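You operate a simulated robot arm through the tools that you are given. There is no shell and no other tool.

You are at the controls of a simulated robot arm. One attempt, no reset.

Task
At the white keyboard clear the NG, then print, tick and send.
Fine: press CLEAR, press +1 till the monitor shows 1 x tag, press PRINT once, click the white mouse once for CHECKED, press SEND last.

It is judged by the outcome, as a careful person would: the job done as asked, and still so three seconds after it is handed in. It fails if anything else is knocked over, pushed out of place, dropped, spilled or broken.

Robot
A 6-joint arm with a two-finger parallel gripper, fixed in place. Base frame: the origin is on the floor under the middle of its stand, x ahead of it, y to its left, z up. Readings come in cm, degrees, newtons and seconds.
With the tool pointing down near the work surface it reaches from about 28 to 64 cm from the base axis. Its first joint turns from -115.0 to 115.0 degrees. Payload 3.43 kg.
The tool frame sits at the grasp point between the pads (the TCP): z along the fingers, y along the line on which they close. The tips reach 3.4 cm beyond it. Largest opening 12.8 cm; finger width 2.4, thickness 1.2; the body of the gripper, 4.8 by 13 cm, starts 9.6 cm behind the TCP.
Orientation is that of the tool frame in the base frame, as [roll, pitch, yaw] about the fixed x, y, z axes, in that order (R = Rz(yaw) Ry(pitch) Rx(roll)). With the fingers straight down and closing along the base's y, the tool's x points along the base's -x, its y along +y and its z along -z.

Tools
- The arm moves only by the tool step_arm. Its argument "increments" is text: rows parted by semicolons, each of 7 numbers parted by spaces: the shift along the tool's x, y, z in units of 50 mm (1.0 is 50 mm), then the turn, a rotation vector about the tool's x, y, z in units of 8 degrees (1.0 is 8 degrees), then the closure in counts, from 0 (fully open) to 255 (shut). In form: dx dy dz rx ry rz hand; .... A call has 1 to 20 rows; each row shifts and turns the commanded pose from where the row before left it, along the tool's axes as they then stand. A call with a number of a shift or a turn outside -1 to 1 is refused whole. Each row takes 0.2 s and may step no farther than 5 cm and 8.6 degrees from the row before; otherwise, or with a gripper value out of range, the whole call is refused. Where a pose cannot be reached the arm comes as near as it can. A force on the tool above 40 N (or 10 N above the force at the start of the call, whichever is more), or a blocked arm, ends the call early, and 0.2 s more pass. The fingers move at their own pace (about 15.3 cm/s each) and stop on an object; they squeeze with about 31 N. The grip force told is the motor's: it shows also when the fingers shut on nothing. Time passes only in rows, and 0.2 s behind the last, so rows that do not move let the fingers close. The reply holds the time, the measured pose of the TCP, the force on the tool along the base axes, the opening and the grip force, in the units named above and with some noise, with the torque about the TCP (base axes, N m) and any sound that the robot's microphone picked up.
- Cameras (640 x 400 px; columns grow to the right, rows downward): "scene" is fixed at [22.26, 49.94, 180.42]; the picture's right is [-1.00, 0.04, 0.00], its down [0.02, 0.55, -0.84] and it looks along [-0.03, -0.84, -0.55] (base axes); focal length 319 px, centre (320, 200). "wrist" rides on the gripper at [7.6, -1.1, -16] in the tool frame; the picture's right is [0.15, 0.99, 0.00], its down [-0.88, 0.13, -0.46] and it looks along [-0.45, 0.07, 0.89] (tool axes); focal length 234 px, centre (320, 200).
- capture(camera): a new picture of that camera. No time passes.
- raise_lower(by): slides the trunk up (or, below 0, down) by that many cm; the arm rides with it, the base frame stays. It gives what a move gives, with no picture.
- locate(camera, pixels): there is no depth. For up to 12 entries [column, row, z] of the newest picture of that camera ("zoom" is the newest enlarged one), the place [x, y] in the base frame at which the ray of that pixel passes the height z, good to about 0.2 cm. No time passes.
- inspect(camera, box): a new picture of the part [left, top, right, bottom] of that camera's present view, enlarged. No time passes.
- hand_in(): hands the job in; it is judged then, once.

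Unless the task says otherwise, let go and move clear before handing in.

The tools are called after "Call:" by a JSON object that holds its "name" and its "arguments". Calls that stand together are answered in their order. step_arm: Moves the arm, as the interface text tells. Its arguments: {"type":"object","properties":{"increments":{"type":"string"}},"required":["increments"]} The other tools are called the same way: raise_lower (by) moves the trunk up or down; capture (camera) takes a picture; locate (camera, pixels) gives the place at which the rays of pixels pass given heights; inspect (camera, box) takes an enlarged picture of a part of a camera's view; hand_in () hands the job in.

At the start:

```text
clock: 0.0
ee_pos: [8.0, -37.25, 136.58]
orientation: [179.9, 0.0, -180.0]
force: [-0.1, 0.0, -0.2]
wrist_torque: [0.01, 0.04, 0.0]
opening: 12.8
grasp_force: 0.1
trunk travel left (down, up): [-92.5, 6.5]
```

scene: 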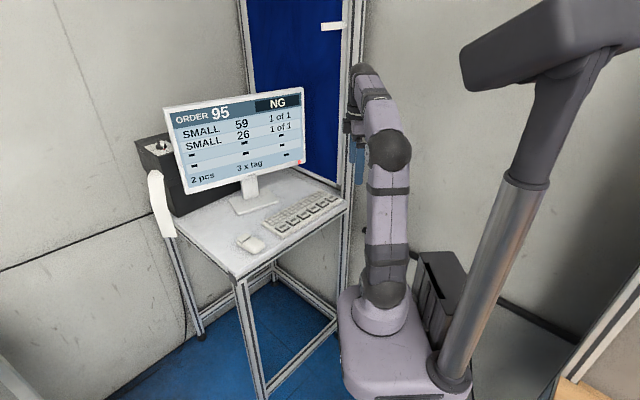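
wrist: 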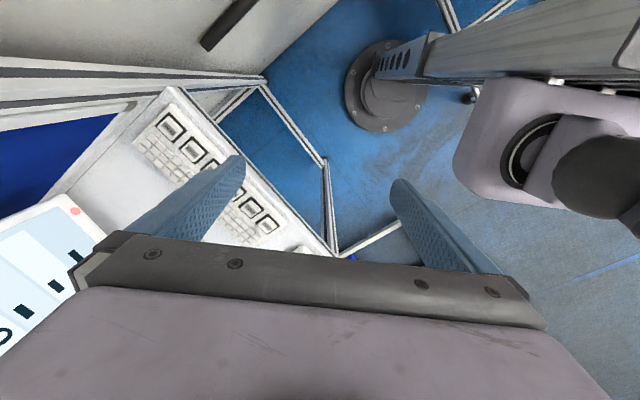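

The scene shows a monitor (NG, 2 pcs, 3 x tag) with a keyboard around (305,215) and a white mouse near (251,243). I'll enlarge the keyboard and the screen before moving.

Call:
{"name": "inspect", "arguments": {"camera": "scene", "box": [220, 170, 360, 270]}}

Call:
{"name": "inspect", "arguments": {"camera": "wrist", "box": [100, 80, 350, 260]}}

Call:
{"name": "inspect", "arguments": {"camera": "scene", "box": [150, 80, 320, 200]}}

```text
4.00 times, centred on (290, 220) of scene
```

zoom: 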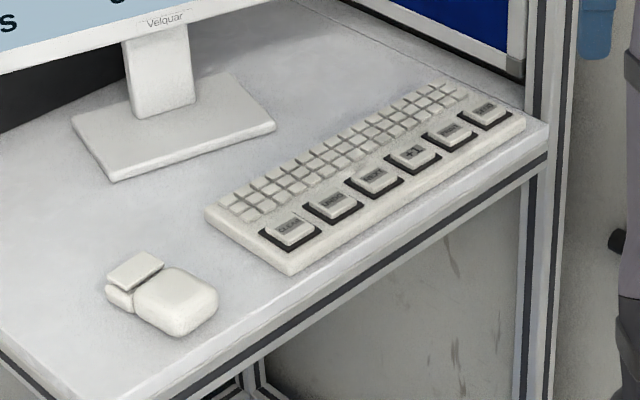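

```text
2.22 times, centred on (225, 170) of wrist
```

zoom: 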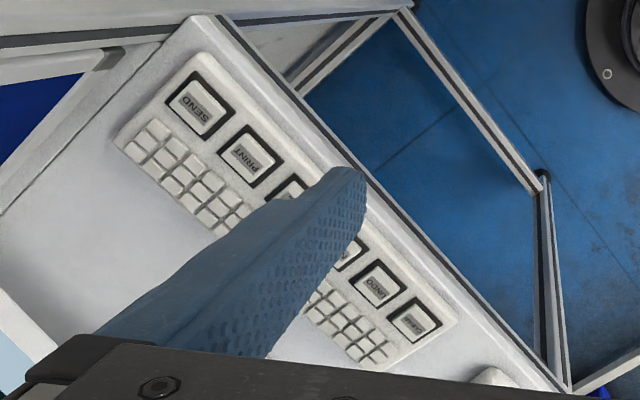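

```text
3.33 times, centred on (235, 140) of scene
```

zoom: 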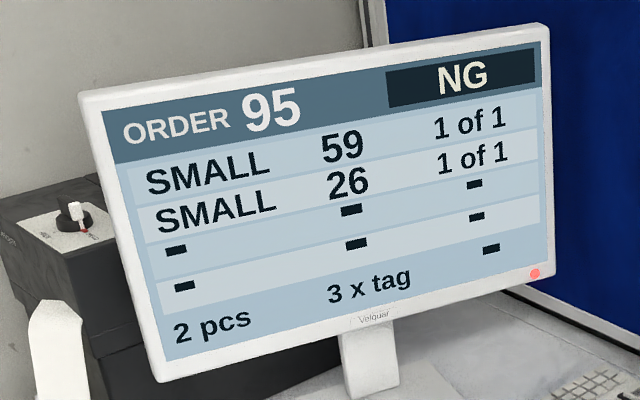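

The scene zoom shows CLEAR at (283,227) nearest the mouse and SEND at (332,197) at the far end; the wrist view shows the same keys. I'll triangulate with rays at several heights and read the key legends.

Call:
{"name": "locate", "arguments": {"camera": "scene", "pixels": [[282.75, 227, 70], [282.75, 227, 80], [282.75, 227, 90], [282.75, 227, 100], [331.75, 197.5, 70], [331.75, 197.5, 80], [331.75, 197.5, 90], [331.75, 197.5, 100]]}}

Call:
{"name": "locate", "arguments": {"camera": "wrist", "pixels": [[268.7, 224, 70], [268.7, 224, 80], [268.7, 224, 90], [268.7, 224, 100], [171, 128.1, 70], [171, 128.1, 80], [171, 128.1, 90], [171, 128.1, 100]]}}

Call:
{"name": "inspect", "arguments": {"camera": "scene", "box": [265, 185, 355, 240]}}

```text
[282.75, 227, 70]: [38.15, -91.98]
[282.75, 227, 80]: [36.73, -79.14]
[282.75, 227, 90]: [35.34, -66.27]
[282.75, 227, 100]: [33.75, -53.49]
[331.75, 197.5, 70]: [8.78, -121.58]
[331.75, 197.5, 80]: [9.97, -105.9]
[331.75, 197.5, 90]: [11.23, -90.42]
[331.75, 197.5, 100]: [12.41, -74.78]
```

```text
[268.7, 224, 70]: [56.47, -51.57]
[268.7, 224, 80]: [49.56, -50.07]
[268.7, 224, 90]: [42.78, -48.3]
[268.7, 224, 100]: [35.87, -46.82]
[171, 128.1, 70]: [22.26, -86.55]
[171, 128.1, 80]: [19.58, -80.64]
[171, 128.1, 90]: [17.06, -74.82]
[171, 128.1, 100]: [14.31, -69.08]
```

```text
7.11 times, centred on (310, 212) of scene
```

zoom: 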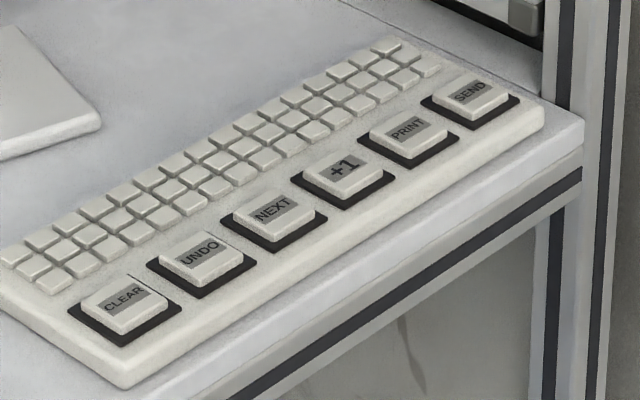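

Triangulating gives the key tops at about z=105.6, CLEAR near (32.8,-46.1) and SEND near (13,-65.8). Next I'll look closely at the mouse at (251,243), the monitor stand and the post.

Call:
{"name": "inspect", "arguments": {"camera": "scene", "box": [235, 225, 285, 260]}}

Call:
{"name": "locate", "arguments": {"camera": "scene", "pixels": [[278.75, 201, 104], [305, 165, 115], [305, 165, 120], [305, 165, 125], [347, 203, 104], [251, 243, 105], [264, 257, 104], [237, 275, 104], [239, 214, 104]]}}

Call:
{"name": "locate", "arguments": {"camera": "wrist", "pixels": [[172, 88, 104], [75, 211, 115], [75, 211, 120], [75, 211, 125], [265, 80, 0], [265, 80, 20], [317, 243, 105]]}}

```text
11.43 times, centred on (260, 242) of scene
```

zoom: 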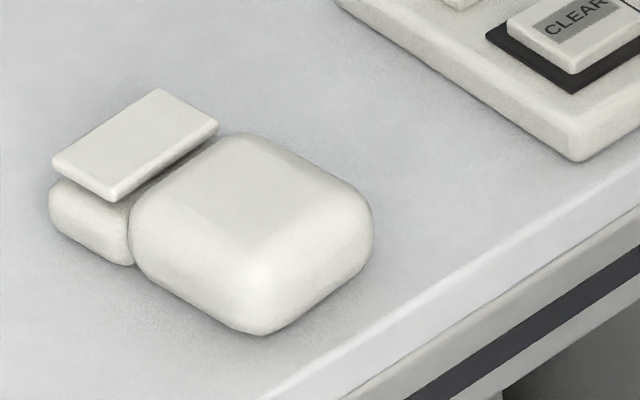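

```text
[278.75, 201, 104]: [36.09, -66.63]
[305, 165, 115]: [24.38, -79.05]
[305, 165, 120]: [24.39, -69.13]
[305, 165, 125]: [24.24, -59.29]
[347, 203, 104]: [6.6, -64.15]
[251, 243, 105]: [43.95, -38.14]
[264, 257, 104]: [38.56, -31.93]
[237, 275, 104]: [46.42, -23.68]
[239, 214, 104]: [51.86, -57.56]
```

```text
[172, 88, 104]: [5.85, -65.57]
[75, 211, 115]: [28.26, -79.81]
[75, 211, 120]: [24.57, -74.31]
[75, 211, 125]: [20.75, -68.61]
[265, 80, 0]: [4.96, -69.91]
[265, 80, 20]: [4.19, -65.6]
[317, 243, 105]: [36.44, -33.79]
```

The monitor's lower right corner is near (24.5,-74,118), the tall post near (5,-70), and the mouse near (44,-38) with a raised button plate on its far-left end (scene (244,237)). I'll shut the fingers, turn the tool 45° to line up with the keyboard, and travel high over the table front to look straight down.

Call:
{"name": "step_arm", "arguments": {"increments": "0 0 0 0 0 0.9375 255; 0 0 0 0 0 0.9375 255; 0 0 0 0 0 0.9375 255; 0 0 0 0 0 0.9375 255; 0 0 0 0 0 0.9375 255; 0 0 0 0 0 0.9375 255; -0.5 0.31 0 0 0 0 255; -0.5 0.31 0 0 0 0 255; -0.5 0.31 0 0 0 0 255; -0.5 0.31 0 0 0 0 255; -0.5 0.31 0 0 0 0 255; -0.5 0.31 0 0 0 0 255; -0.5 0.31 0 0 0 0 255"}}

```text
clock: 2.8
ee_pos: [28.0, -41.85, 136.18]
orientation: [179.9, -0.1, 135.0]
force: [0.4, -0.4, -0.5]
wrist_torque: [0.0, 0.04, 0.05]
opening: 0.0
grasp_force: 30.6
trunk travel left (down, up): [-92.5, 6.5]
```

The tool is now at (28,-41.9,136.2) with yaw 135 and shut fingers. I'll look from both cameras.

Call:
{"name": "capture", "arguments": {"camera": "wrist"}}

Call:
{"name": "capture", "arguments": {"camera": "scene"}}

```text
taken
```

wrist: 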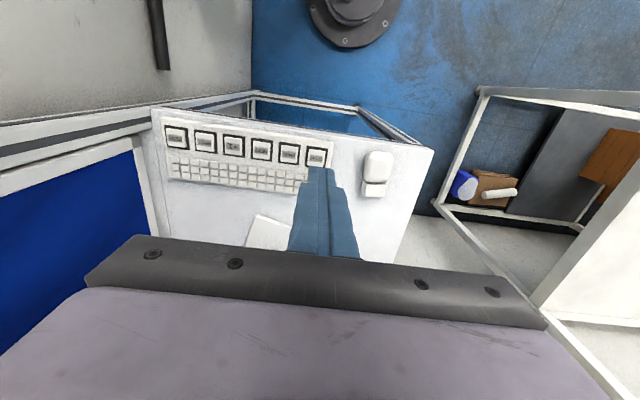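

```text
taken
```

scene: 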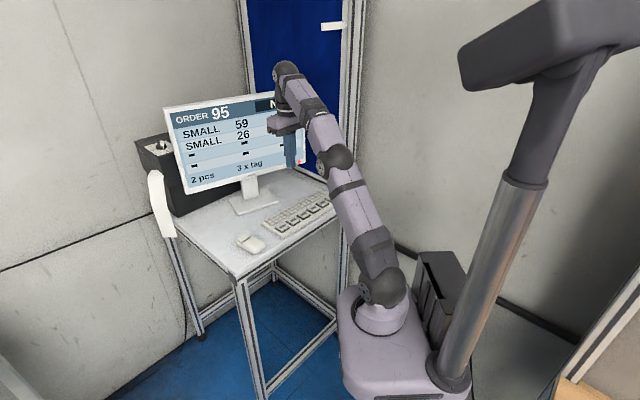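

The wrist view shows the key row from SEND (175,138) to CLEAR (316,157) and the mouse (377,170). I'll enlarge it for precise centres.

Call:
{"name": "inspect", "arguments": {"camera": "wrist", "box": [150, 110, 350, 235]}}

Call:
{"name": "inspect", "arguments": {"camera": "wrist", "box": [330, 130, 430, 195]}}

```text
3.20 times, centred on (250, 172) of wrist
```

zoom: 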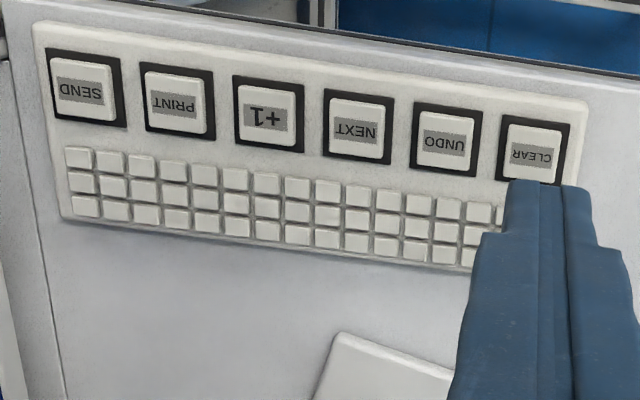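

```text
6.15 times, centred on (380, 162) of wrist
```

zoom: 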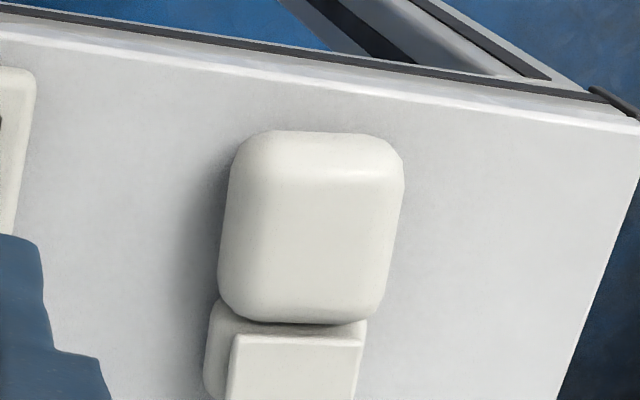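

I'll locate the key centres at the candidate height, comparing the scene-camera rays for CLEAR and SEND to pin the height.

Call:
{"name": "locate", "arguments": {"camera": "wrist", "pixels": [[176.25, 136.4, 104], [176.25, 136.4, 106], [205.3, 140.1, 104], [205.3, 140.1, 106], [233.4, 144.8, 104], [233.4, 144.8, 106], [261.9, 149.5, 106], [289.7, 152.9, 106], [316.6, 156.4, 104], [316.6, 156.4, 106], [316.6, 156.4, 102], [176.25, 136.4, 102]]}}

Call:
{"name": "locate", "arguments": {"camera": "scene", "pixels": [[282.75, 227, 102], [282.75, 227, 104], [282.75, 227, 106], [331.75, 197.5, 102], [331.75, 197.5, 104], [331.75, 197.5, 106]]}}

```text
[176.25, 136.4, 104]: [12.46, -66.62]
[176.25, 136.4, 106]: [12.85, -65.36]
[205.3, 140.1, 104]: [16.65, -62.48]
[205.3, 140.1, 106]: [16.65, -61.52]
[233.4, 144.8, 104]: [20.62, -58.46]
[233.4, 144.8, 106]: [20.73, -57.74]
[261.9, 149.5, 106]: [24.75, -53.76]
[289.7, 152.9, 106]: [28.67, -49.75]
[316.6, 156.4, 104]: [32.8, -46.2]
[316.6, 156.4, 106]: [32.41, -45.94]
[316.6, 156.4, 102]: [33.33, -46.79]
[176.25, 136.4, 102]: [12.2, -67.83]
```

```text
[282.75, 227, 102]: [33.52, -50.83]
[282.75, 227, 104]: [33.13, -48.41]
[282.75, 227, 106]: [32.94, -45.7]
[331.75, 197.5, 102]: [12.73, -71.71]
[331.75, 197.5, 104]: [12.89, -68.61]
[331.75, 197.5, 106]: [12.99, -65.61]
```

Both cameras agree on key tops at z≈105.8: CLEAR (32.5,-46.0), +1 (20.7,-57.8), PRINT (16.7,-61.6), SEND (12.9,-65.5). I'll move over CLEAR and descend to a few cm above it.

Call:
{"name": "step_arm", "arguments": {"increments": "-0.6 0.025 0 0 0 0 255; -0.623 0.025 0 0 0 0 255; 0 0 0.8 0 0 0 255; 0 0 0.8 0 0 0 255; 0 0 0.8 0 0 0 255; 0 0 0.8 0 0 0 255; 0 0 0.8 0 0 0 255; 0 0 0.4 0 0 0 255; 0 0 0 0 0 0 255"}}

Call:
{"name": "capture", "arguments": {"camera": "wrist"}}

Call:
{"name": "inspect", "arguments": {"camera": "scene", "box": [240, 160, 350, 250]}}

```text
clock: 4.8
ee_pos: [30.75, -42.74, 111.66]
orientation: [-179.9, -0.1, 135.0]
force: [-0.3, 0.3, -0.5]
wrist_torque: [-0.01, -0.01, 0.01]
opening: 0.0
grasp_force: 30.9
out of reach, approached as far as the arm can: row 1, 2
trunk travel left (down, up): [-92.5, 6.5]
```

```text
taken
```

wrist: 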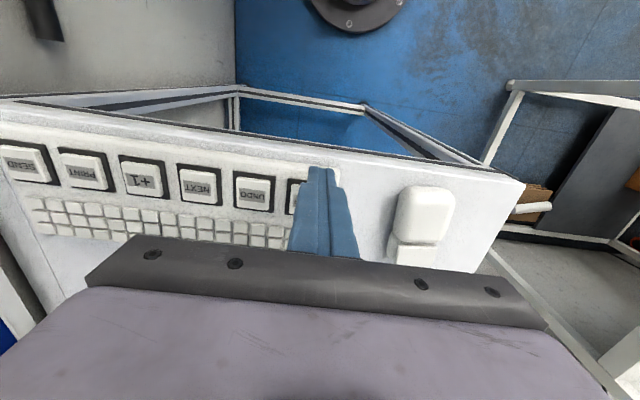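

```text
4.44 times, centred on (295, 205) of scene
```

zoom: 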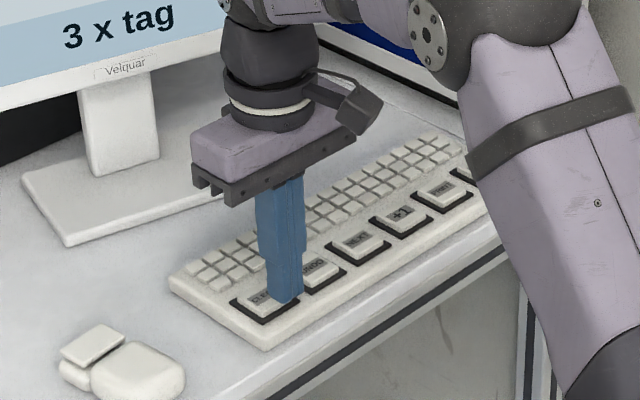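

At z=136 the arm couldn't reach fully, so the tool is at (30.75,-42.74,111.7), short of CLEAR, with tips 2.5 cm above the key tops. I'll shift the remaining 3.5 cm outward at this height.

Call:
{"name": "step_arm", "arguments": {"increments": "-0.35 -0.107 0 0 0 0 255; -0.358 -0.107 0 0 0 0 255; 0 0 0 0 0 0 255"}}

Call:
{"name": "inspect", "arguments": {"camera": "scene", "box": [240, 160, 350, 250]}}

Call:
{"name": "inspect", "arguments": {"camera": "wrist", "box": [240, 120, 400, 220]}}

```text
clock: 5.6
ee_pos: [32.48, -46.26, 111.58]
orientation: [179.9, 0.0, 135.0]
force: [-0.3, 0.9, 0.2]
wrist_torque: [0.01, 0.05, -0.02]
opening: 0.0
grasp_force: 30.7
trunk travel left (down, up): [-92.5, 6.5]
```

```text
4.44 times, centred on (295, 205) of scene
```

zoom: 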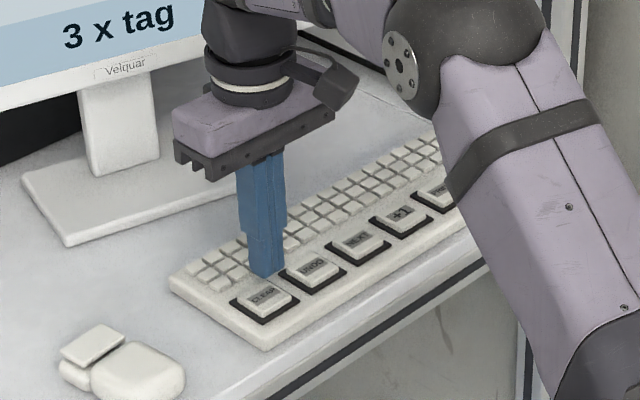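

```text
4.00 times, centred on (320, 170) of wrist
```

zoom: 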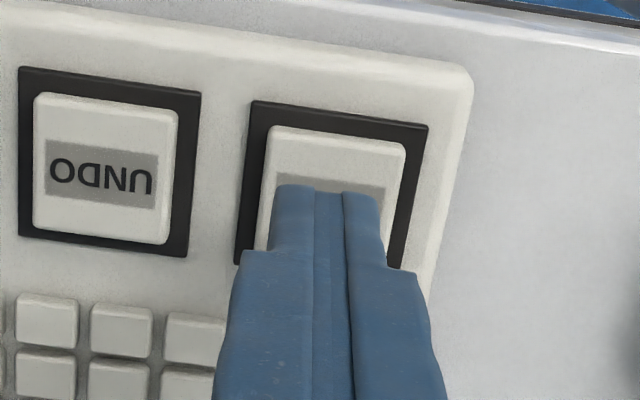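

The tip is over CLEAR (wrist zoom (325,190) on the key). I'll lower 2.2 cm to near contact, watching the force.

Call:
{"name": "step_arm", "arguments": {"increments": "0 0 0.2 0 0 0 255; 0 0 0.14 0 0 0 255; 0 0 0.06 0 0 0 255; 0 0 0.04 0 0 0 255; 0 0 0 0 0 0 255"}}

Call:
{"name": "inspect", "arguments": {"camera": "scene", "box": [240, 160, 350, 250]}}

Call:
{"name": "inspect", "arguments": {"camera": "wrist", "box": [240, 120, 400, 220]}}

```text
clock: 6.8
ee_pos: [32.55, -46.36, 109.54]
orientation: [-179.9, 0.1, 135.0]
force: [0.2, -0.3, -0.5]
wrist_torque: [-0.01, 0.0, 0.03]
opening: 0.0
grasp_force: 31.3
trunk travel left (down, up): [-92.5, 6.5]
```

```text
4.44 times, centred on (295, 205) of scene
```

zoom: 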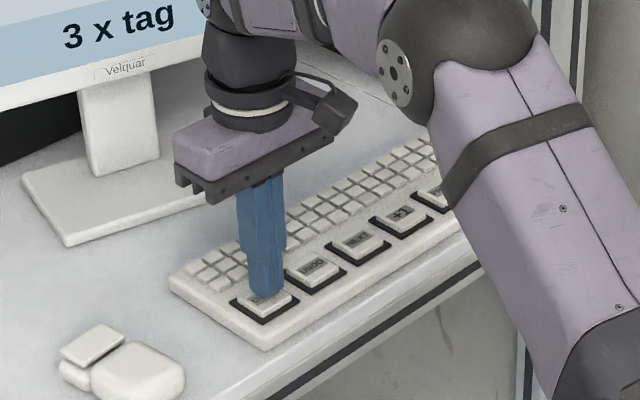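

```text
4.00 times, centred on (320, 170) of wrist
```

zoom: 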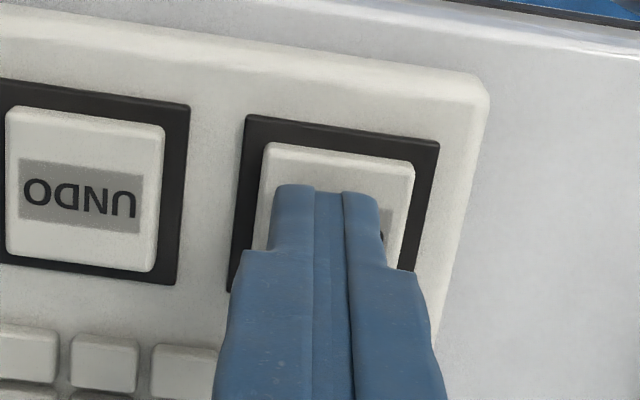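

The tip sits over the centre of CLEAR at z≈106.1 with no contact force yet. I'll go down slowly in 1 mm steps.

Call:
{"name": "step_arm", "arguments": {"increments": "0 0 0.02 0 0 0 255; 0 0 0.02 0 0 0 255; 0 0 0.02 0 0 0 255; 0 0 0.02 0 0 0 255; 0 0 0.02 0 0 0 255"}}

Call:
{"name": "inspect", "arguments": {"camera": "scene", "box": [150, 80, 320, 200]}}

```text
clock: 8.0
ee_pos: [32.49, -46.32, 109.1]
orientation: [-180.0, 0.0, 135.0]
force: [0.1, 0.0, 0.7]
wrist_torque: [0.01, -0.04, 0.03]
opening: 0.0
grasp_force: 30.9
trunk travel left (down, up): [-92.5, 6.5]
```

```text
3.33 times, centred on (235, 140) of scene
```

zoom: 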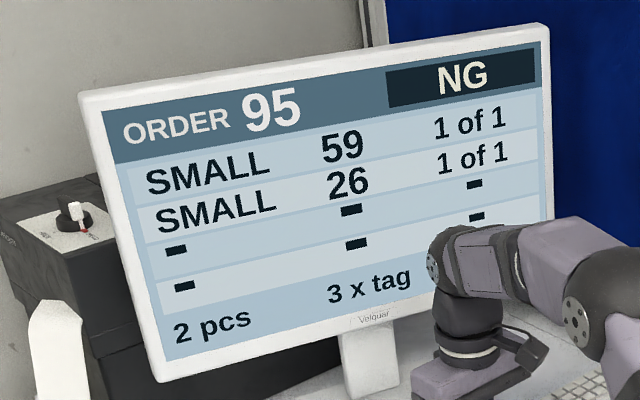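

At z=109.1 the force is only 0.7 N and the screen is unchanged, so the key isn't actuated yet. I'll continue down a few more mm.

Call:
{"name": "step_arm", "arguments": {"increments": "0 0 0.02 0 0 0 255; 0 0 0.02 0 0 0 255; 0 0 0.02 0 0 0 255"}}

Call:
{"name": "inspect", "arguments": {"camera": "scene", "box": [150, 80, 320, 200]}}

```text
clock: 8.8
ee_pos: [32.56, -46.34, 108.84]
orientation: [-180.0, 0.1, 135.0]
force: [0.0, 0.0, 1.9]
wrist_torque: [0.01, 0.02, 0.0]
opening: 0.02
grasp_force: 31.2
trunk travel left (down, up): [-92.5, 6.5]
heard: click
```

```text
3.33 times, centred on (235, 140) of scene
```

zoom: 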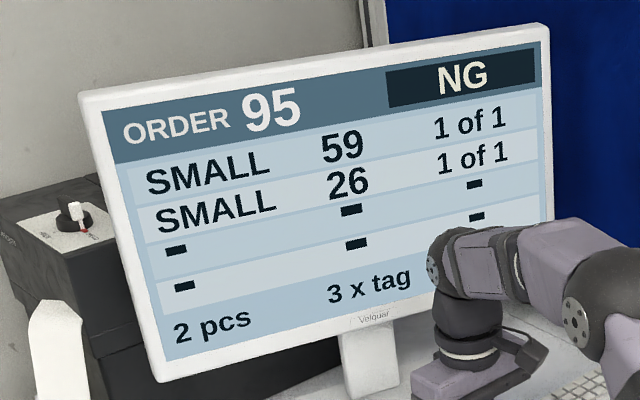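

A click was heard at tip depth ≈105.4 with 1.9 N, but the screen still reads NG / 3 x tag. I'll lift off and check whether the screen updates on release or after a delay.

Call:
{"name": "step_arm", "arguments": {"increments": "0 0 -0.1 0 0 0 255; 0 0 -0.1 0 0 0 255; 0 0 0 0 0 0 255"}}

Call:
{"name": "inspect", "arguments": {"camera": "scene", "box": [150, 80, 320, 200]}}

```text
clock: 9.6
ee_pos: [32.57, -46.34, 109.76]
orientation: [180.0, 0.1, 135.0]
force: [-0.8, -0.2, 0.1]
wrist_torque: [0.03, 0.03, -0.02]
opening: 0.0
grasp_force: 31.1
trunk travel left (down, up): [-92.5, 6.5]
```

```text
3.33 times, centred on (235, 140) of scene
```

zoom: 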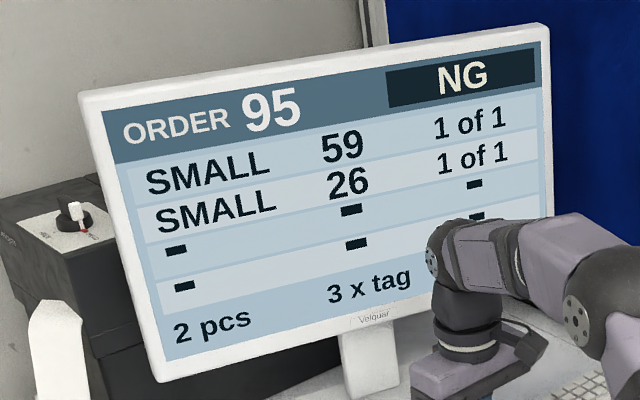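

The screen is still unchanged at 0.6 s after the click. I'll wait another couple of seconds to see whether the display lags.

Call:
{"name": "step_arm", "arguments": {"increments": "0 0 -0.1 0 0 0 255; 0 0 0 0 0 0 255; 0 0 0 0 0 0 255; 0 0 0 0 0 0 255; 0 0 0 0 0 0 255; 0 0 0 0 0 0 255; 0 0 0 0 0 0 255; 0 0 0 0 0 0 255"}}

Call:
{"name": "inspect", "arguments": {"camera": "scene", "box": [150, 80, 320, 200]}}

Call:
{"name": "capture", "arguments": {"camera": "scene"}}

```text
clock: 11.4
ee_pos: [32.54, -46.51, 110.27]
orientation: [-180.0, -0.1, 135.1]
force: [0.1, 0.2, -0.6]
wrist_torque: [-0.03, 0.04, 0.02]
opening: 0.0
grasp_force: 30.5
trunk travel left (down, up): [-92.5, 6.5]
```

```text
3.33 times, centred on (235, 140) of scene
```

zoom: 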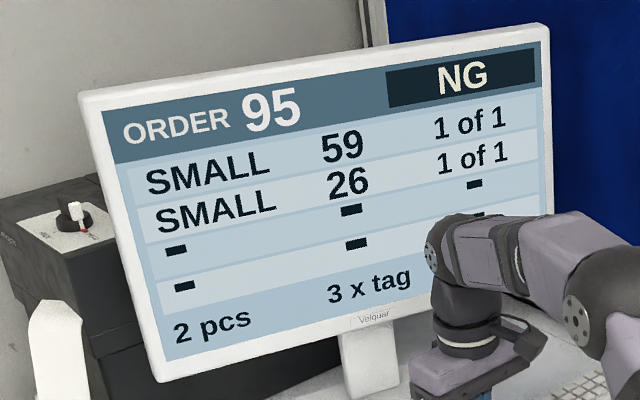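

```text
taken
```

scene: 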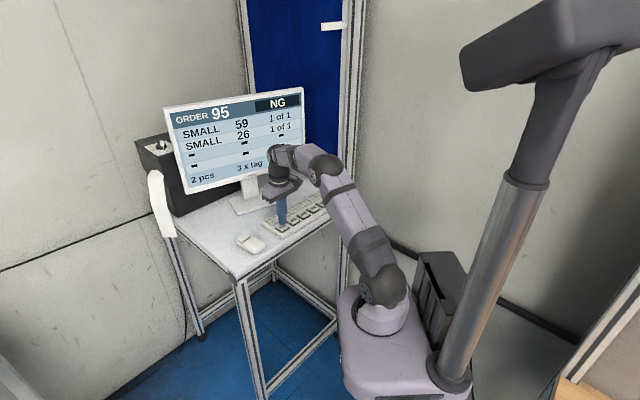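

The click registered acoustically but the screen still shows NG. Let me look closely at the black box with the switch left of the monitor and at the keyboard for state indicators.

Call:
{"name": "inspect", "arguments": {"camera": "scene", "box": [130, 125, 200, 170]}}

Call:
{"name": "inspect", "arguments": {"camera": "wrist", "box": [0, 100, 330, 260]}}

Call:
{"name": "inspect", "arguments": {"camera": "scene", "box": [280, 90, 320, 180]}}

```text
8.89 times, centred on (165, 148) of scene
```

zoom: 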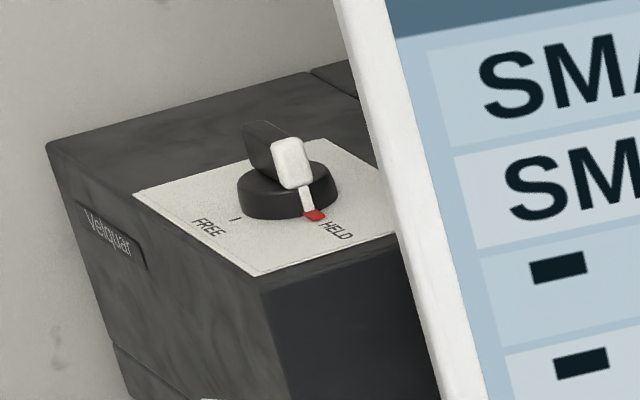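

```text
1.94 times, centred on (165, 180) of wrist
```

zoom: 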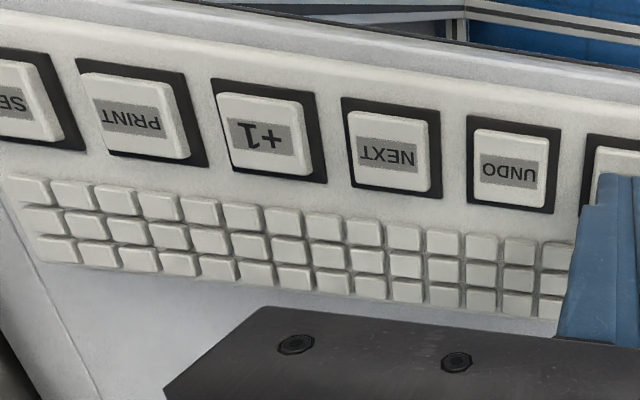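

```text
4.44 times, centred on (300, 135) of scene
```

zoom: 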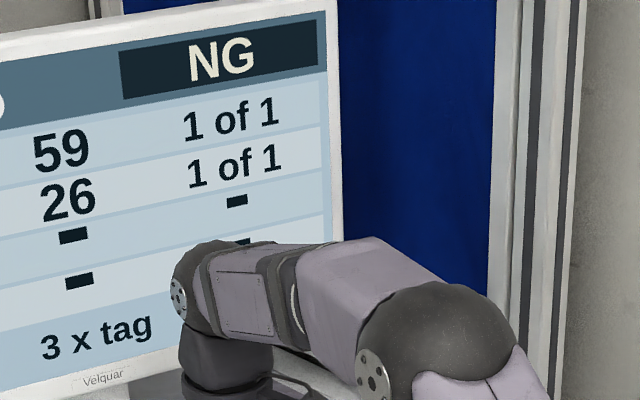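

The black Velquar box has a two-position knob (FREE / HELD) currently at the red HELD mark, which may be why the key had no effect. Before concluding that, I'll press CLEAR again, deeper and longer, to rule out a shallow press.

Call:
{"name": "step_arm", "arguments": {"increments": "0 0 0.1 0 0 0 255; 0 0 0.1 0 0 0 255; 0 0 0.06 0 0 0 255; 0 0 0.04 0 0 0 255; 0 0 0.04 0 0 0 255; 0 0 0.02 0 0 0 255; 0 0 0 0 0 0 255; 0 0 0 0 0 0 255; 0 0 0 0 0 0 255"}}

Call:
{"name": "inspect", "arguments": {"camera": "scene", "box": [150, 80, 320, 200]}}

```text
clock: 13.4
ee_pos: [32.52, -46.46, 108.39]
orientation: [-179.9, 0.2, 134.9]
force: [2.4, -4.3, 12.0]
wrist_torque: [-0.12, -0.08, 0.01]
opening: 0.0
grasp_force: 30.3
trunk travel left (down, up): [-92.5, 6.5]
heard: click
```

```text
3.33 times, centred on (235, 140) of scene
```

zoom: 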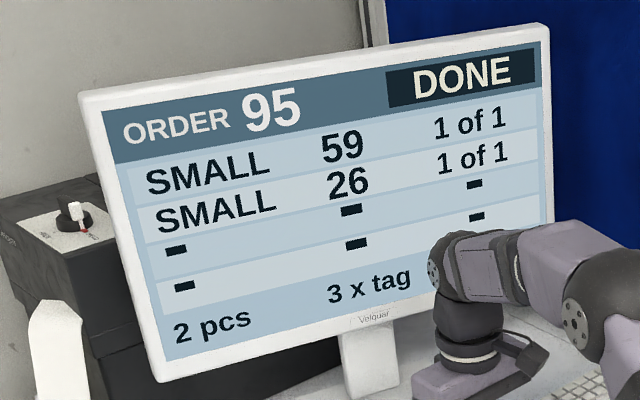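

The deeper, held press worked: the screen's box now reads DONE instead of NG (the knob was not the blocker, so I'll leave it alone). I'll lift clear and check the keyboard hasn't shifted, then move over to +1.

Call:
{"name": "step_arm", "arguments": {"increments": "0 0 -0.2 0 0 0 255; 0 0 -0.4 0 0 0 255; 0.01 -0.65 0 0 0 0 255; 0.01 -0.65 0 0 0 0 255; 0.01 -0.65 0 0 0 0 255; 0.01 -0.65 0 0 0 0 255; 0.01 -0.65 0 0 0 0 255; 0 0 0 0 0 0 255"}}

Call:
{"name": "inspect", "arguments": {"camera": "wrist", "box": [220, 100, 420, 225]}}

Call:
{"name": "capture", "arguments": {"camera": "scene"}}

Call:
{"name": "inspect", "arguments": {"camera": "scene", "box": [150, 80, 320, 200]}}

```text
clock: 15.2
ee_pos: [21.1, -57.09, 111.65]
orientation: [-180.0, -0.1, 135.0]
force: [0.7, -0.5, -0.8]
wrist_torque: [0.03, 0.01, 0.03]
opening: 0.0
grasp_force: 31.1
out of reach, approached as far as the arm can: row 7
trunk travel left (down, up): [-92.5, 6.5]
```

```text
3.20 times, centred on (320, 162) of wrist
```

zoom: 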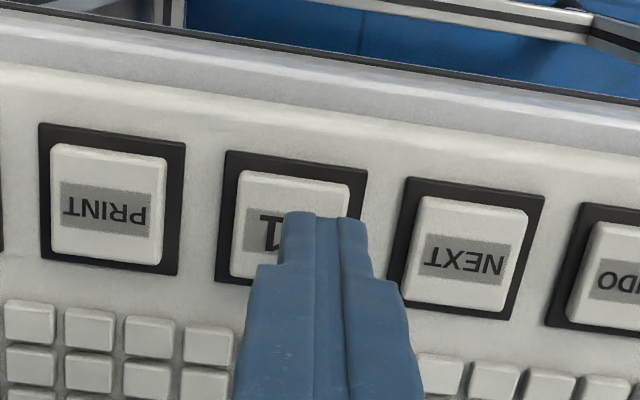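

```text
taken
```

scene: 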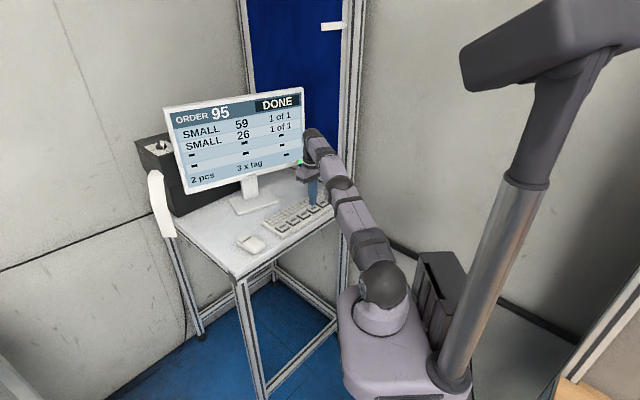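

```text
3.33 times, centred on (235, 140) of scene
```

zoom: 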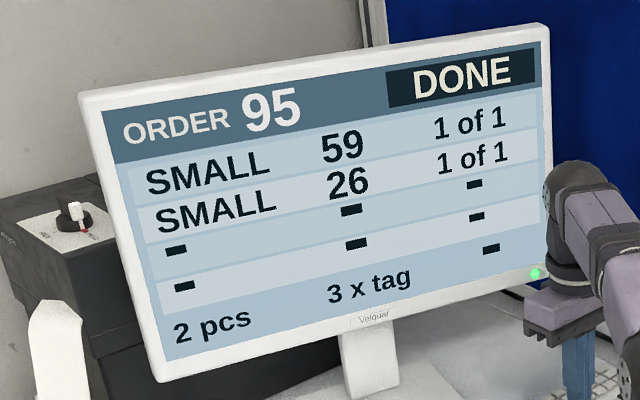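

The light by the screen turned green and it reads DONE; the keyboard is still in place, but the arm is at its straight-down reach limit at (21.1,-57.1). I'll turn the tool to yaw ~105 and lean it 15° so the fingertips point outward, which gains reach and keeps the hand inboard of the monitor.

Call:
{"name": "step_arm", "arguments": {"increments": "0 0 0 0 0 0.9375 255; 0 0 0 0 0 0.9375 255; 0 0 0 0 0 0.9375 255; 0 0 0 0 0 0.9375 255; 0 0 0 0 -0.9375 0 255; 0 0 0 0 -0.9375 0 255; 0 0 0 0 0 0 255"}}

Call:
{"name": "capture", "arguments": {"camera": "wrist"}}

Call:
{"name": "inspect", "arguments": {"camera": "scene", "box": [250, 120, 380, 240]}}

```text
clock: 16.8
ee_pos: [20.71, -56.96, 111.45]
orientation: [-180.0, 15.1, 105.0]
force: [-0.4, 1.3, 0.4]
wrist_torque: [-0.05, 0.0, -0.01]
opening: 0.02
grasp_force: 30.9
trunk travel left (down, up): [-92.5, 6.5]
```

```text
taken
```

wrist: 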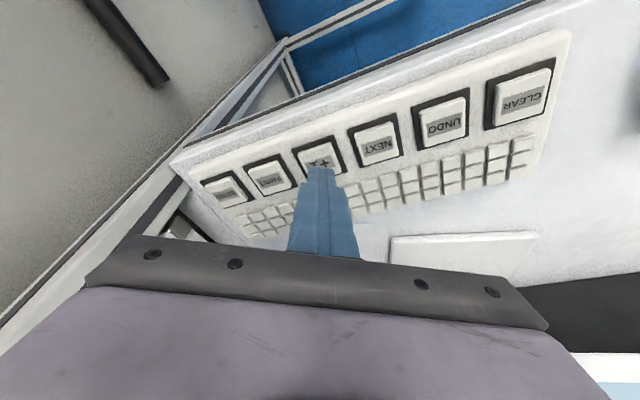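

```text
3.33 times, centred on (315, 180) of scene
```

zoom: 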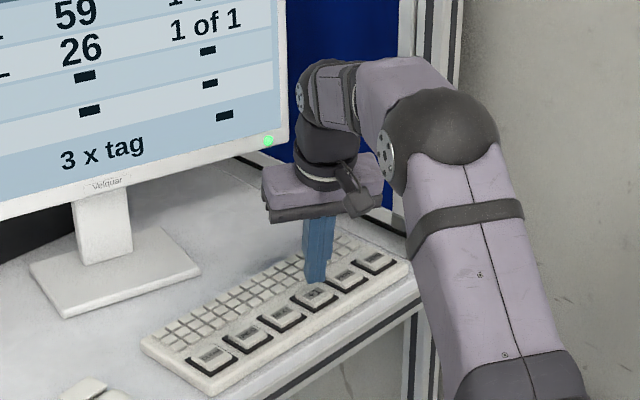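

The tool is leaning 15° outward (pitch 15.1, yaw 105) with its tip near +1. I'll centre over +1, drop to just above it, and also measure where the tall post stands.

Call:
{"name": "locate", "arguments": {"camera": "wrist", "pixels": [[285, 40, 0], [270, 60, 0], [172, 163, 104], [212, 135, 104]]}}

Call:
{"name": "step_arm", "arguments": {"increments": "-0.157 -0.044 0.042 0 0 0 255; 0.042 0 0.155 0 0 0 255; 0.041 0 0.154 0 0 0 255; 0 0 0 0 0 0 255"}}

Call:
{"name": "inspect", "arguments": {"camera": "wrist", "box": [240, 110, 400, 210]}}

Call:
{"name": "inspect", "arguments": {"camera": "scene", "box": [270, 170, 350, 230]}}

```text
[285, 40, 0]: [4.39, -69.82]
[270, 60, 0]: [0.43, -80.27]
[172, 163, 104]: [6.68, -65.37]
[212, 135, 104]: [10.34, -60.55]
```

```text
clock: 17.8
ee_pos: [20.73, -57.73, 109.86]
orientation: [-180.0, 14.9, 104.9]
force: [-0.5, 0.1, -0.6]
wrist_torque: [-0.03, 0.0, 0.01]
opening: 0.03
grasp_force: 31.5
trunk travel left (down, up): [-92.5, 6.5]
```

```text
4.00 times, centred on (320, 160) of wrist
```

zoom: 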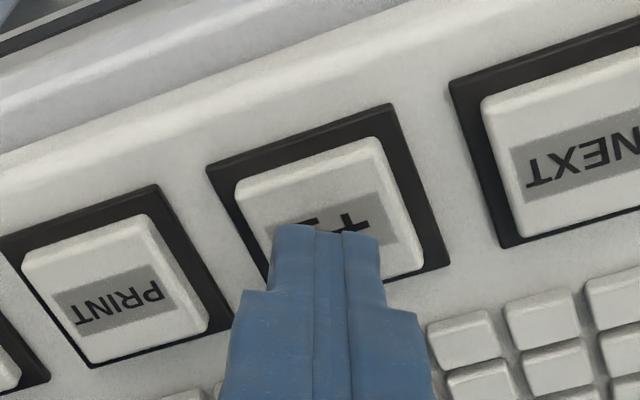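

```text
6.67 times, centred on (310, 200) of scene
```

zoom: 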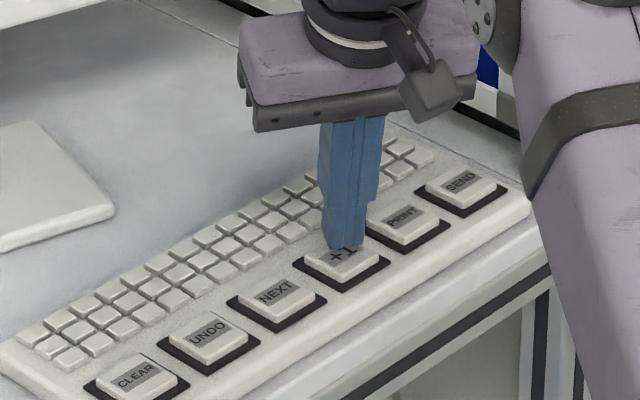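

The tip's edge is over the outer half of the +1 key about 4 mm above it. I'll shift 5 mm inboard, then press gently to roughly the depth where CLEAR clicked and hold.

Call:
{"name": "step_arm", "arguments": {"increments": "0.097 0 -0.026 0 0 0 255; 0.0124 0 0.0464 0 0 0 255; 0.0124 0 0.0464 0 0 0 255; 0.0124 0 0.0464 0 0 0 255; 0.0124 0 0.0464 0 0 0 255; 0 0 0 0 0 0 255; 0 0 0 0 0 0 255"}}

Call:
{"name": "inspect", "arguments": {"camera": "scene", "box": [150, 80, 320, 200]}}

Call:
{"name": "inspect", "arguments": {"camera": "wrist", "box": [240, 110, 400, 210]}}

```text
clock: 19.4
ee_pos: [20.63, -57.36, 108.84]
orientation: [-180.0, 15.1, 105.0]
force: [0.6, -0.8, 4.1]
wrist_torque: [-0.03, 0.0, -0.03]
opening: 0.0
grasp_force: 30.8
trunk travel left (down, up): [-92.5, 6.5]
heard: click
```

```text
3.33 times, centred on (235, 140) of scene
```

zoom: 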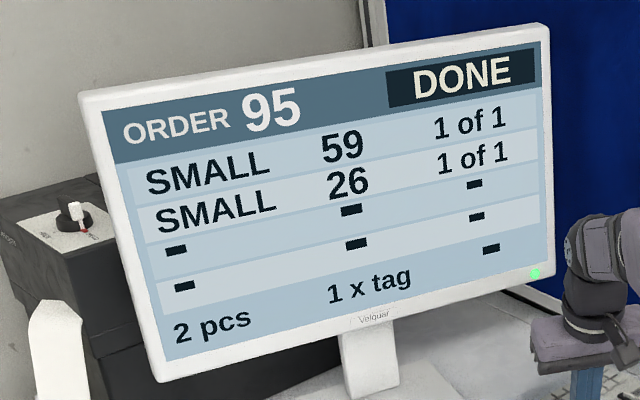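

```text
4.00 times, centred on (320, 160) of wrist
```

zoom: 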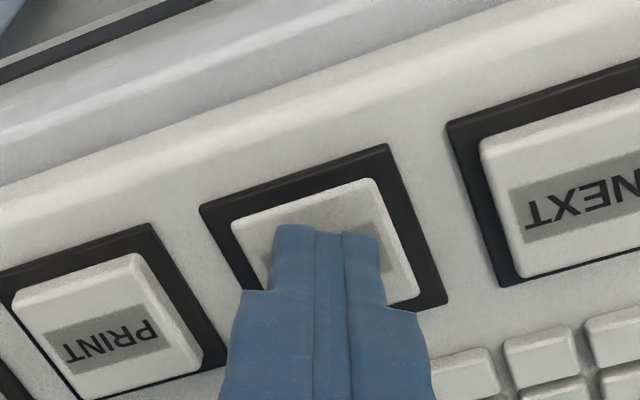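

The screen now reads "1 x tag" after a single +1 press. I'll lift straight off and confirm the count stays at 1.

Call:
{"name": "step_arm", "arguments": {"increments": "-0.065 0 -0.242 0 0 0 255; -0.065 0 -0.242 0 0 0 255; 0 0 0 0 0 0 255; 0 0 0 0 0 0 255"}}

Call:
{"name": "inspect", "arguments": {"camera": "scene", "box": [150, 80, 320, 200]}}

```text
clock: 20.4
ee_pos: [20.61, -57.16, 111.32]
orientation: [-180.0, 15.0, 105.0]
force: [0.0, -0.2, -0.1]
wrist_torque: [-0.03, 0.0, -0.01]
opening: 0.01
grasp_force: 30.7
trunk travel left (down, up): [-92.5, 6.5]
```

```text
3.33 times, centred on (235, 140) of scene
```

zoom: 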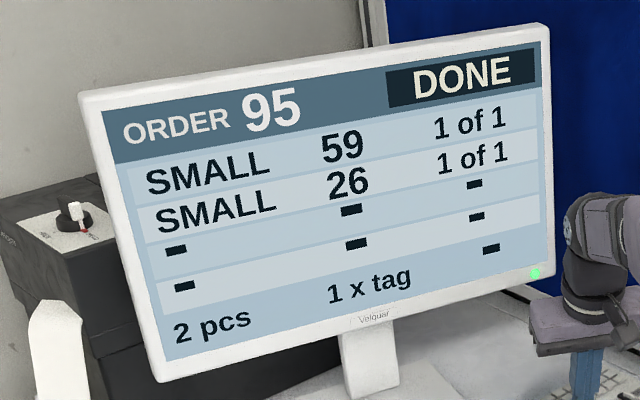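

The count stays at 1 x tag. Before printing I want to understand the black box with the FREE/HELD knob and the white strip next to it, since it may be the tag printer.

Call:
{"name": "inspect", "arguments": {"camera": "scene", "box": [125, 125, 215, 245]}}

Call:
{"name": "inspect", "arguments": {"camera": "scene", "box": [140, 130, 180, 155]}}

Call:
{"name": "inspect", "arguments": {"camera": "scene", "box": [400, 230, 500, 320]}}

```text
3.33 times, centred on (170, 185) of scene
```

zoom: 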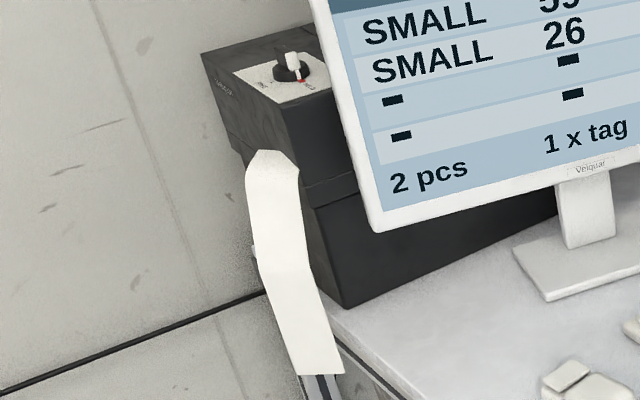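

```text
16.00 times, centred on (160, 142) of scene
```

zoom: 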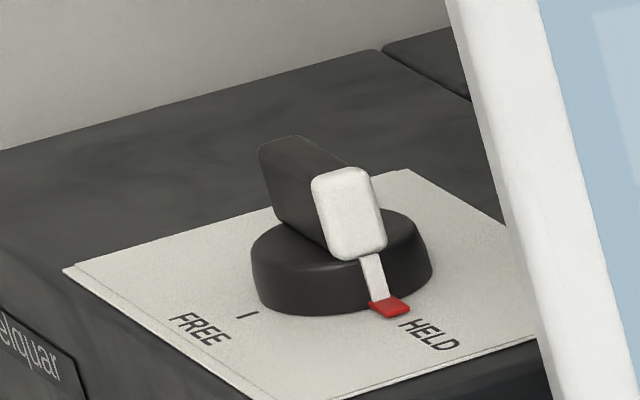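

```text
4.44 times, centred on (450, 275) of scene
```

zoom: 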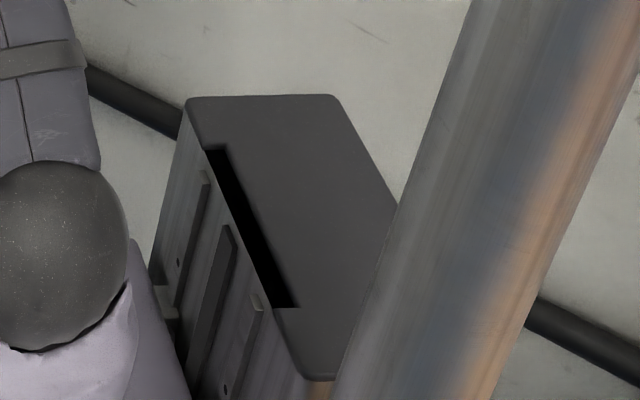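

The box is the tag printer, far beyond the arm's reach, and the instructions don't involve its knob, so I leave it alone. Next I move over PRINT (about 5.5 cm along the row) at the same lean.

Call:
{"name": "step_arm", "arguments": {"increments": "-0.255 -0.488 0.068 0 0 0 255; -0.255 -0.488 0.068 0 0 0 255; 0 0 0 0 0 0 255; 0 0 0 0 0 0 255"}}

Call:
{"name": "capture", "arguments": {"camera": "wrist"}}

Call:
{"name": "inspect", "arguments": {"camera": "wrist", "box": [240, 110, 400, 210]}}

Call:
{"name": "inspect", "arguments": {"camera": "scene", "box": [270, 130, 370, 230]}}

```text
clock: 21.4
ee_pos: [16.58, -60.94, 111.24]
orientation: [179.9, 14.9, 105.0]
force: [0.6, 0.4, 0.2]
wrist_torque: [0.01, 0.02, 0.0]
opening: 0.0
grasp_force: 30.7
trunk travel left (down, up): [-92.5, 6.5]
```

```text
taken
```

wrist: 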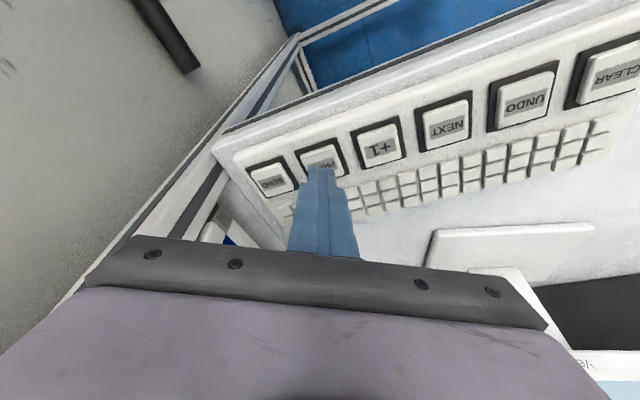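

```text
4.00 times, centred on (320, 160) of wrist
```

zoom: 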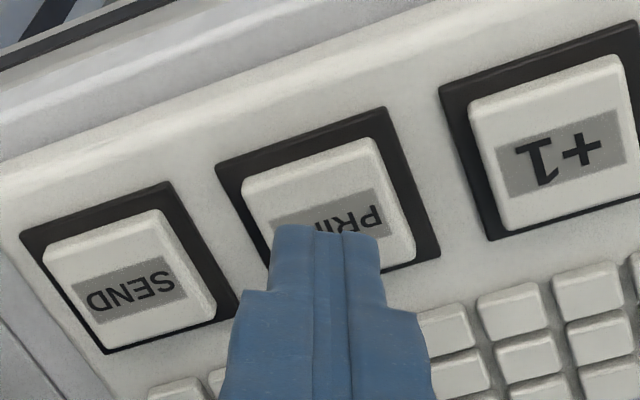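

```text
4.00 times, centred on (320, 180) of scene
```

zoom: 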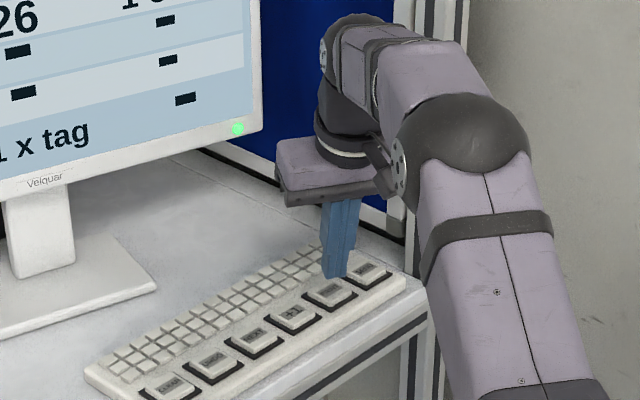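

The tip is over PRINT, aligned just as it was on +1. I'll make one single press with the same depth (TCP to ≈108.85) and hold briefly.

Call:
{"name": "step_arm", "arguments": {"increments": "0.0363 0 0.1353 0 0 0 255; 0.0362 0 0.1352 0 0 0 255; 0.013 0 0.0483 0 0 0 255; 0.013 0 0.0483 0 0 0 255; 0.013 0 0.0483 0 0 0 255; 0.013 0 0.0483 0 0 0 255; 0 0 0 0 0 0 255; 0 0 0 0 0 0 255"}}

Call:
{"name": "inspect", "arguments": {"camera": "scene", "box": [150, 80, 320, 200]}}

Call:
{"name": "capture", "arguments": {"camera": "scene"}}

```text
clock: 23.2
ee_pos: [16.52, -61.12, 108.91]
orientation: [180.0, 15.1, 105.0]
force: [0.0, -1.3, 3.0]
wrist_torque: [-0.02, 0.0, -0.01]
opening: 0.01
grasp_force: 31.0
trunk travel left (down, up): [-92.5, 6.5]
heard: click
```

```text
3.33 times, centred on (235, 140) of scene
```

zoom: 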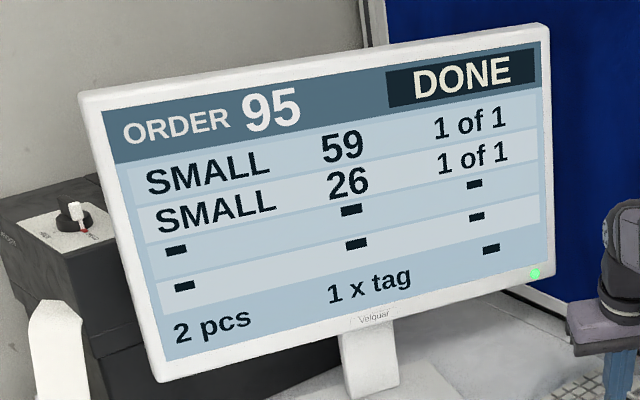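

```text
taken
```

scene: 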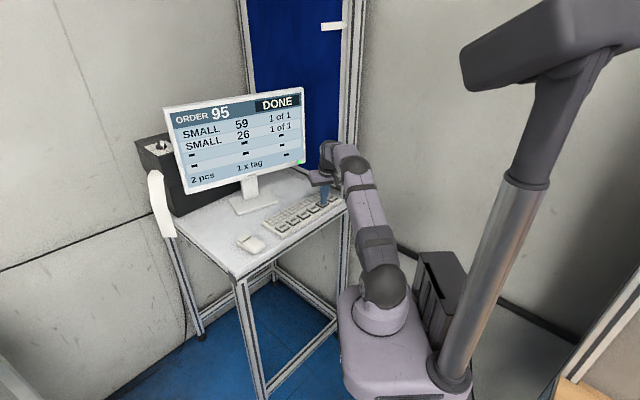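

A click was heard at 3.0 N but the screen shows no change yet. Without releasing (so it remains one press), I'll go about 1.5 mm deeper to match the depth that registered before, and look again.

Call:
{"name": "step_arm", "arguments": {"increments": "0.004 0 0.0145 0 0 0 255; 0.004 0 0.0145 0 0 0 255; 0 0 0 0 0 0 255; 0 0 0 0 0 0 255"}}

Call:
{"name": "inspect", "arguments": {"camera": "scene", "box": [150, 80, 320, 200]}}

Call:
{"name": "inspect", "arguments": {"camera": "scene", "box": [125, 125, 215, 245]}}

```text
clock: 24.2
ee_pos: [16.54, -61.16, 108.83]
orientation: [-179.9, 15.1, 104.9]
force: [-1.0, 2.1, 6.0]
wrist_torque: [0.05, 0.04, 0.01]
opening: 0.0
grasp_force: 30.8
trunk travel left (down, up): [-92.5, 6.5]
```

```text
3.33 times, centred on (235, 140) of scene
```

zoom: 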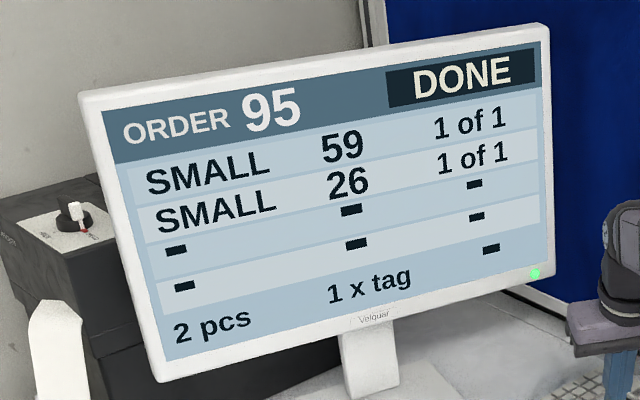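

```text
3.33 times, centred on (170, 185) of scene
```

zoom: 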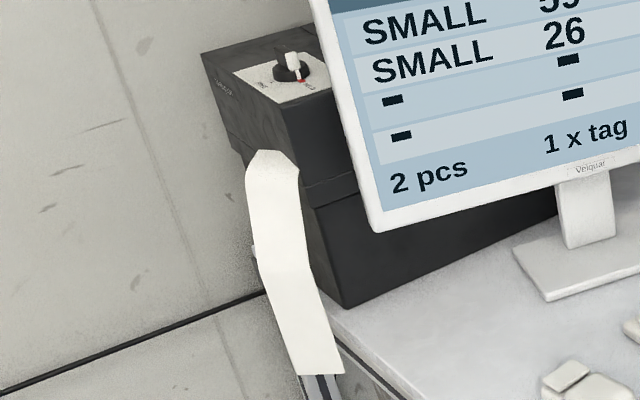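

At the same depth and force as the registered +1 press, nothing on screen changes. I'll release and listen/look for a reaction.

Call:
{"name": "step_arm", "arguments": {"increments": "-0.065 0 -0.242 0 0 0 255; -0.065 0 -0.242 0 0 0 255; 0 0 0 0 0 0 255; 0 0 0 0 0 0 255; 0 0 0 0 0 0 255; 0 0 0 0 0 0 255"}}

Call:
{"name": "inspect", "arguments": {"camera": "scene", "box": [125, 80, 325, 240]}}

Call:
{"name": "inspect", "arguments": {"camera": "wrist", "box": [200, 100, 440, 250]}}

```text
clock: 25.6
ee_pos: [16.39, -61.08, 111.29]
orientation: [180.0, 15.0, 104.9]
force: [-0.3, 0.2, 0.3]
wrist_torque: [-0.01, 0.02, -0.04]
opening: 0.0
grasp_force: 31.5
trunk travel left (down, up): [-92.5, 6.5]
```

```text
2.50 times, centred on (225, 160) of scene
```

zoom: 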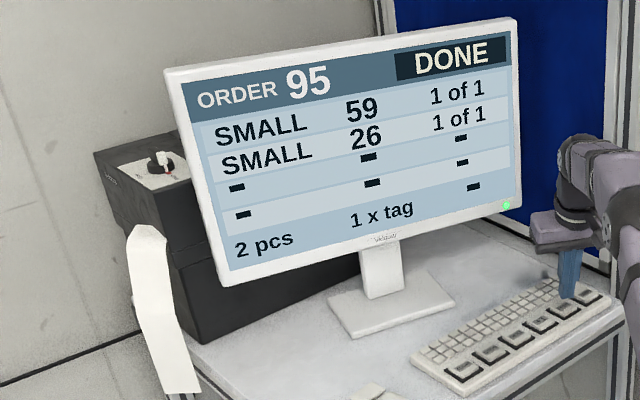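

```text
2.67 times, centred on (320, 175) of wrist
```

zoom: 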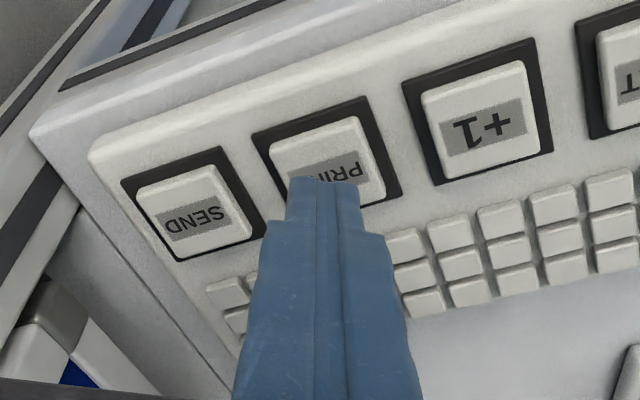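

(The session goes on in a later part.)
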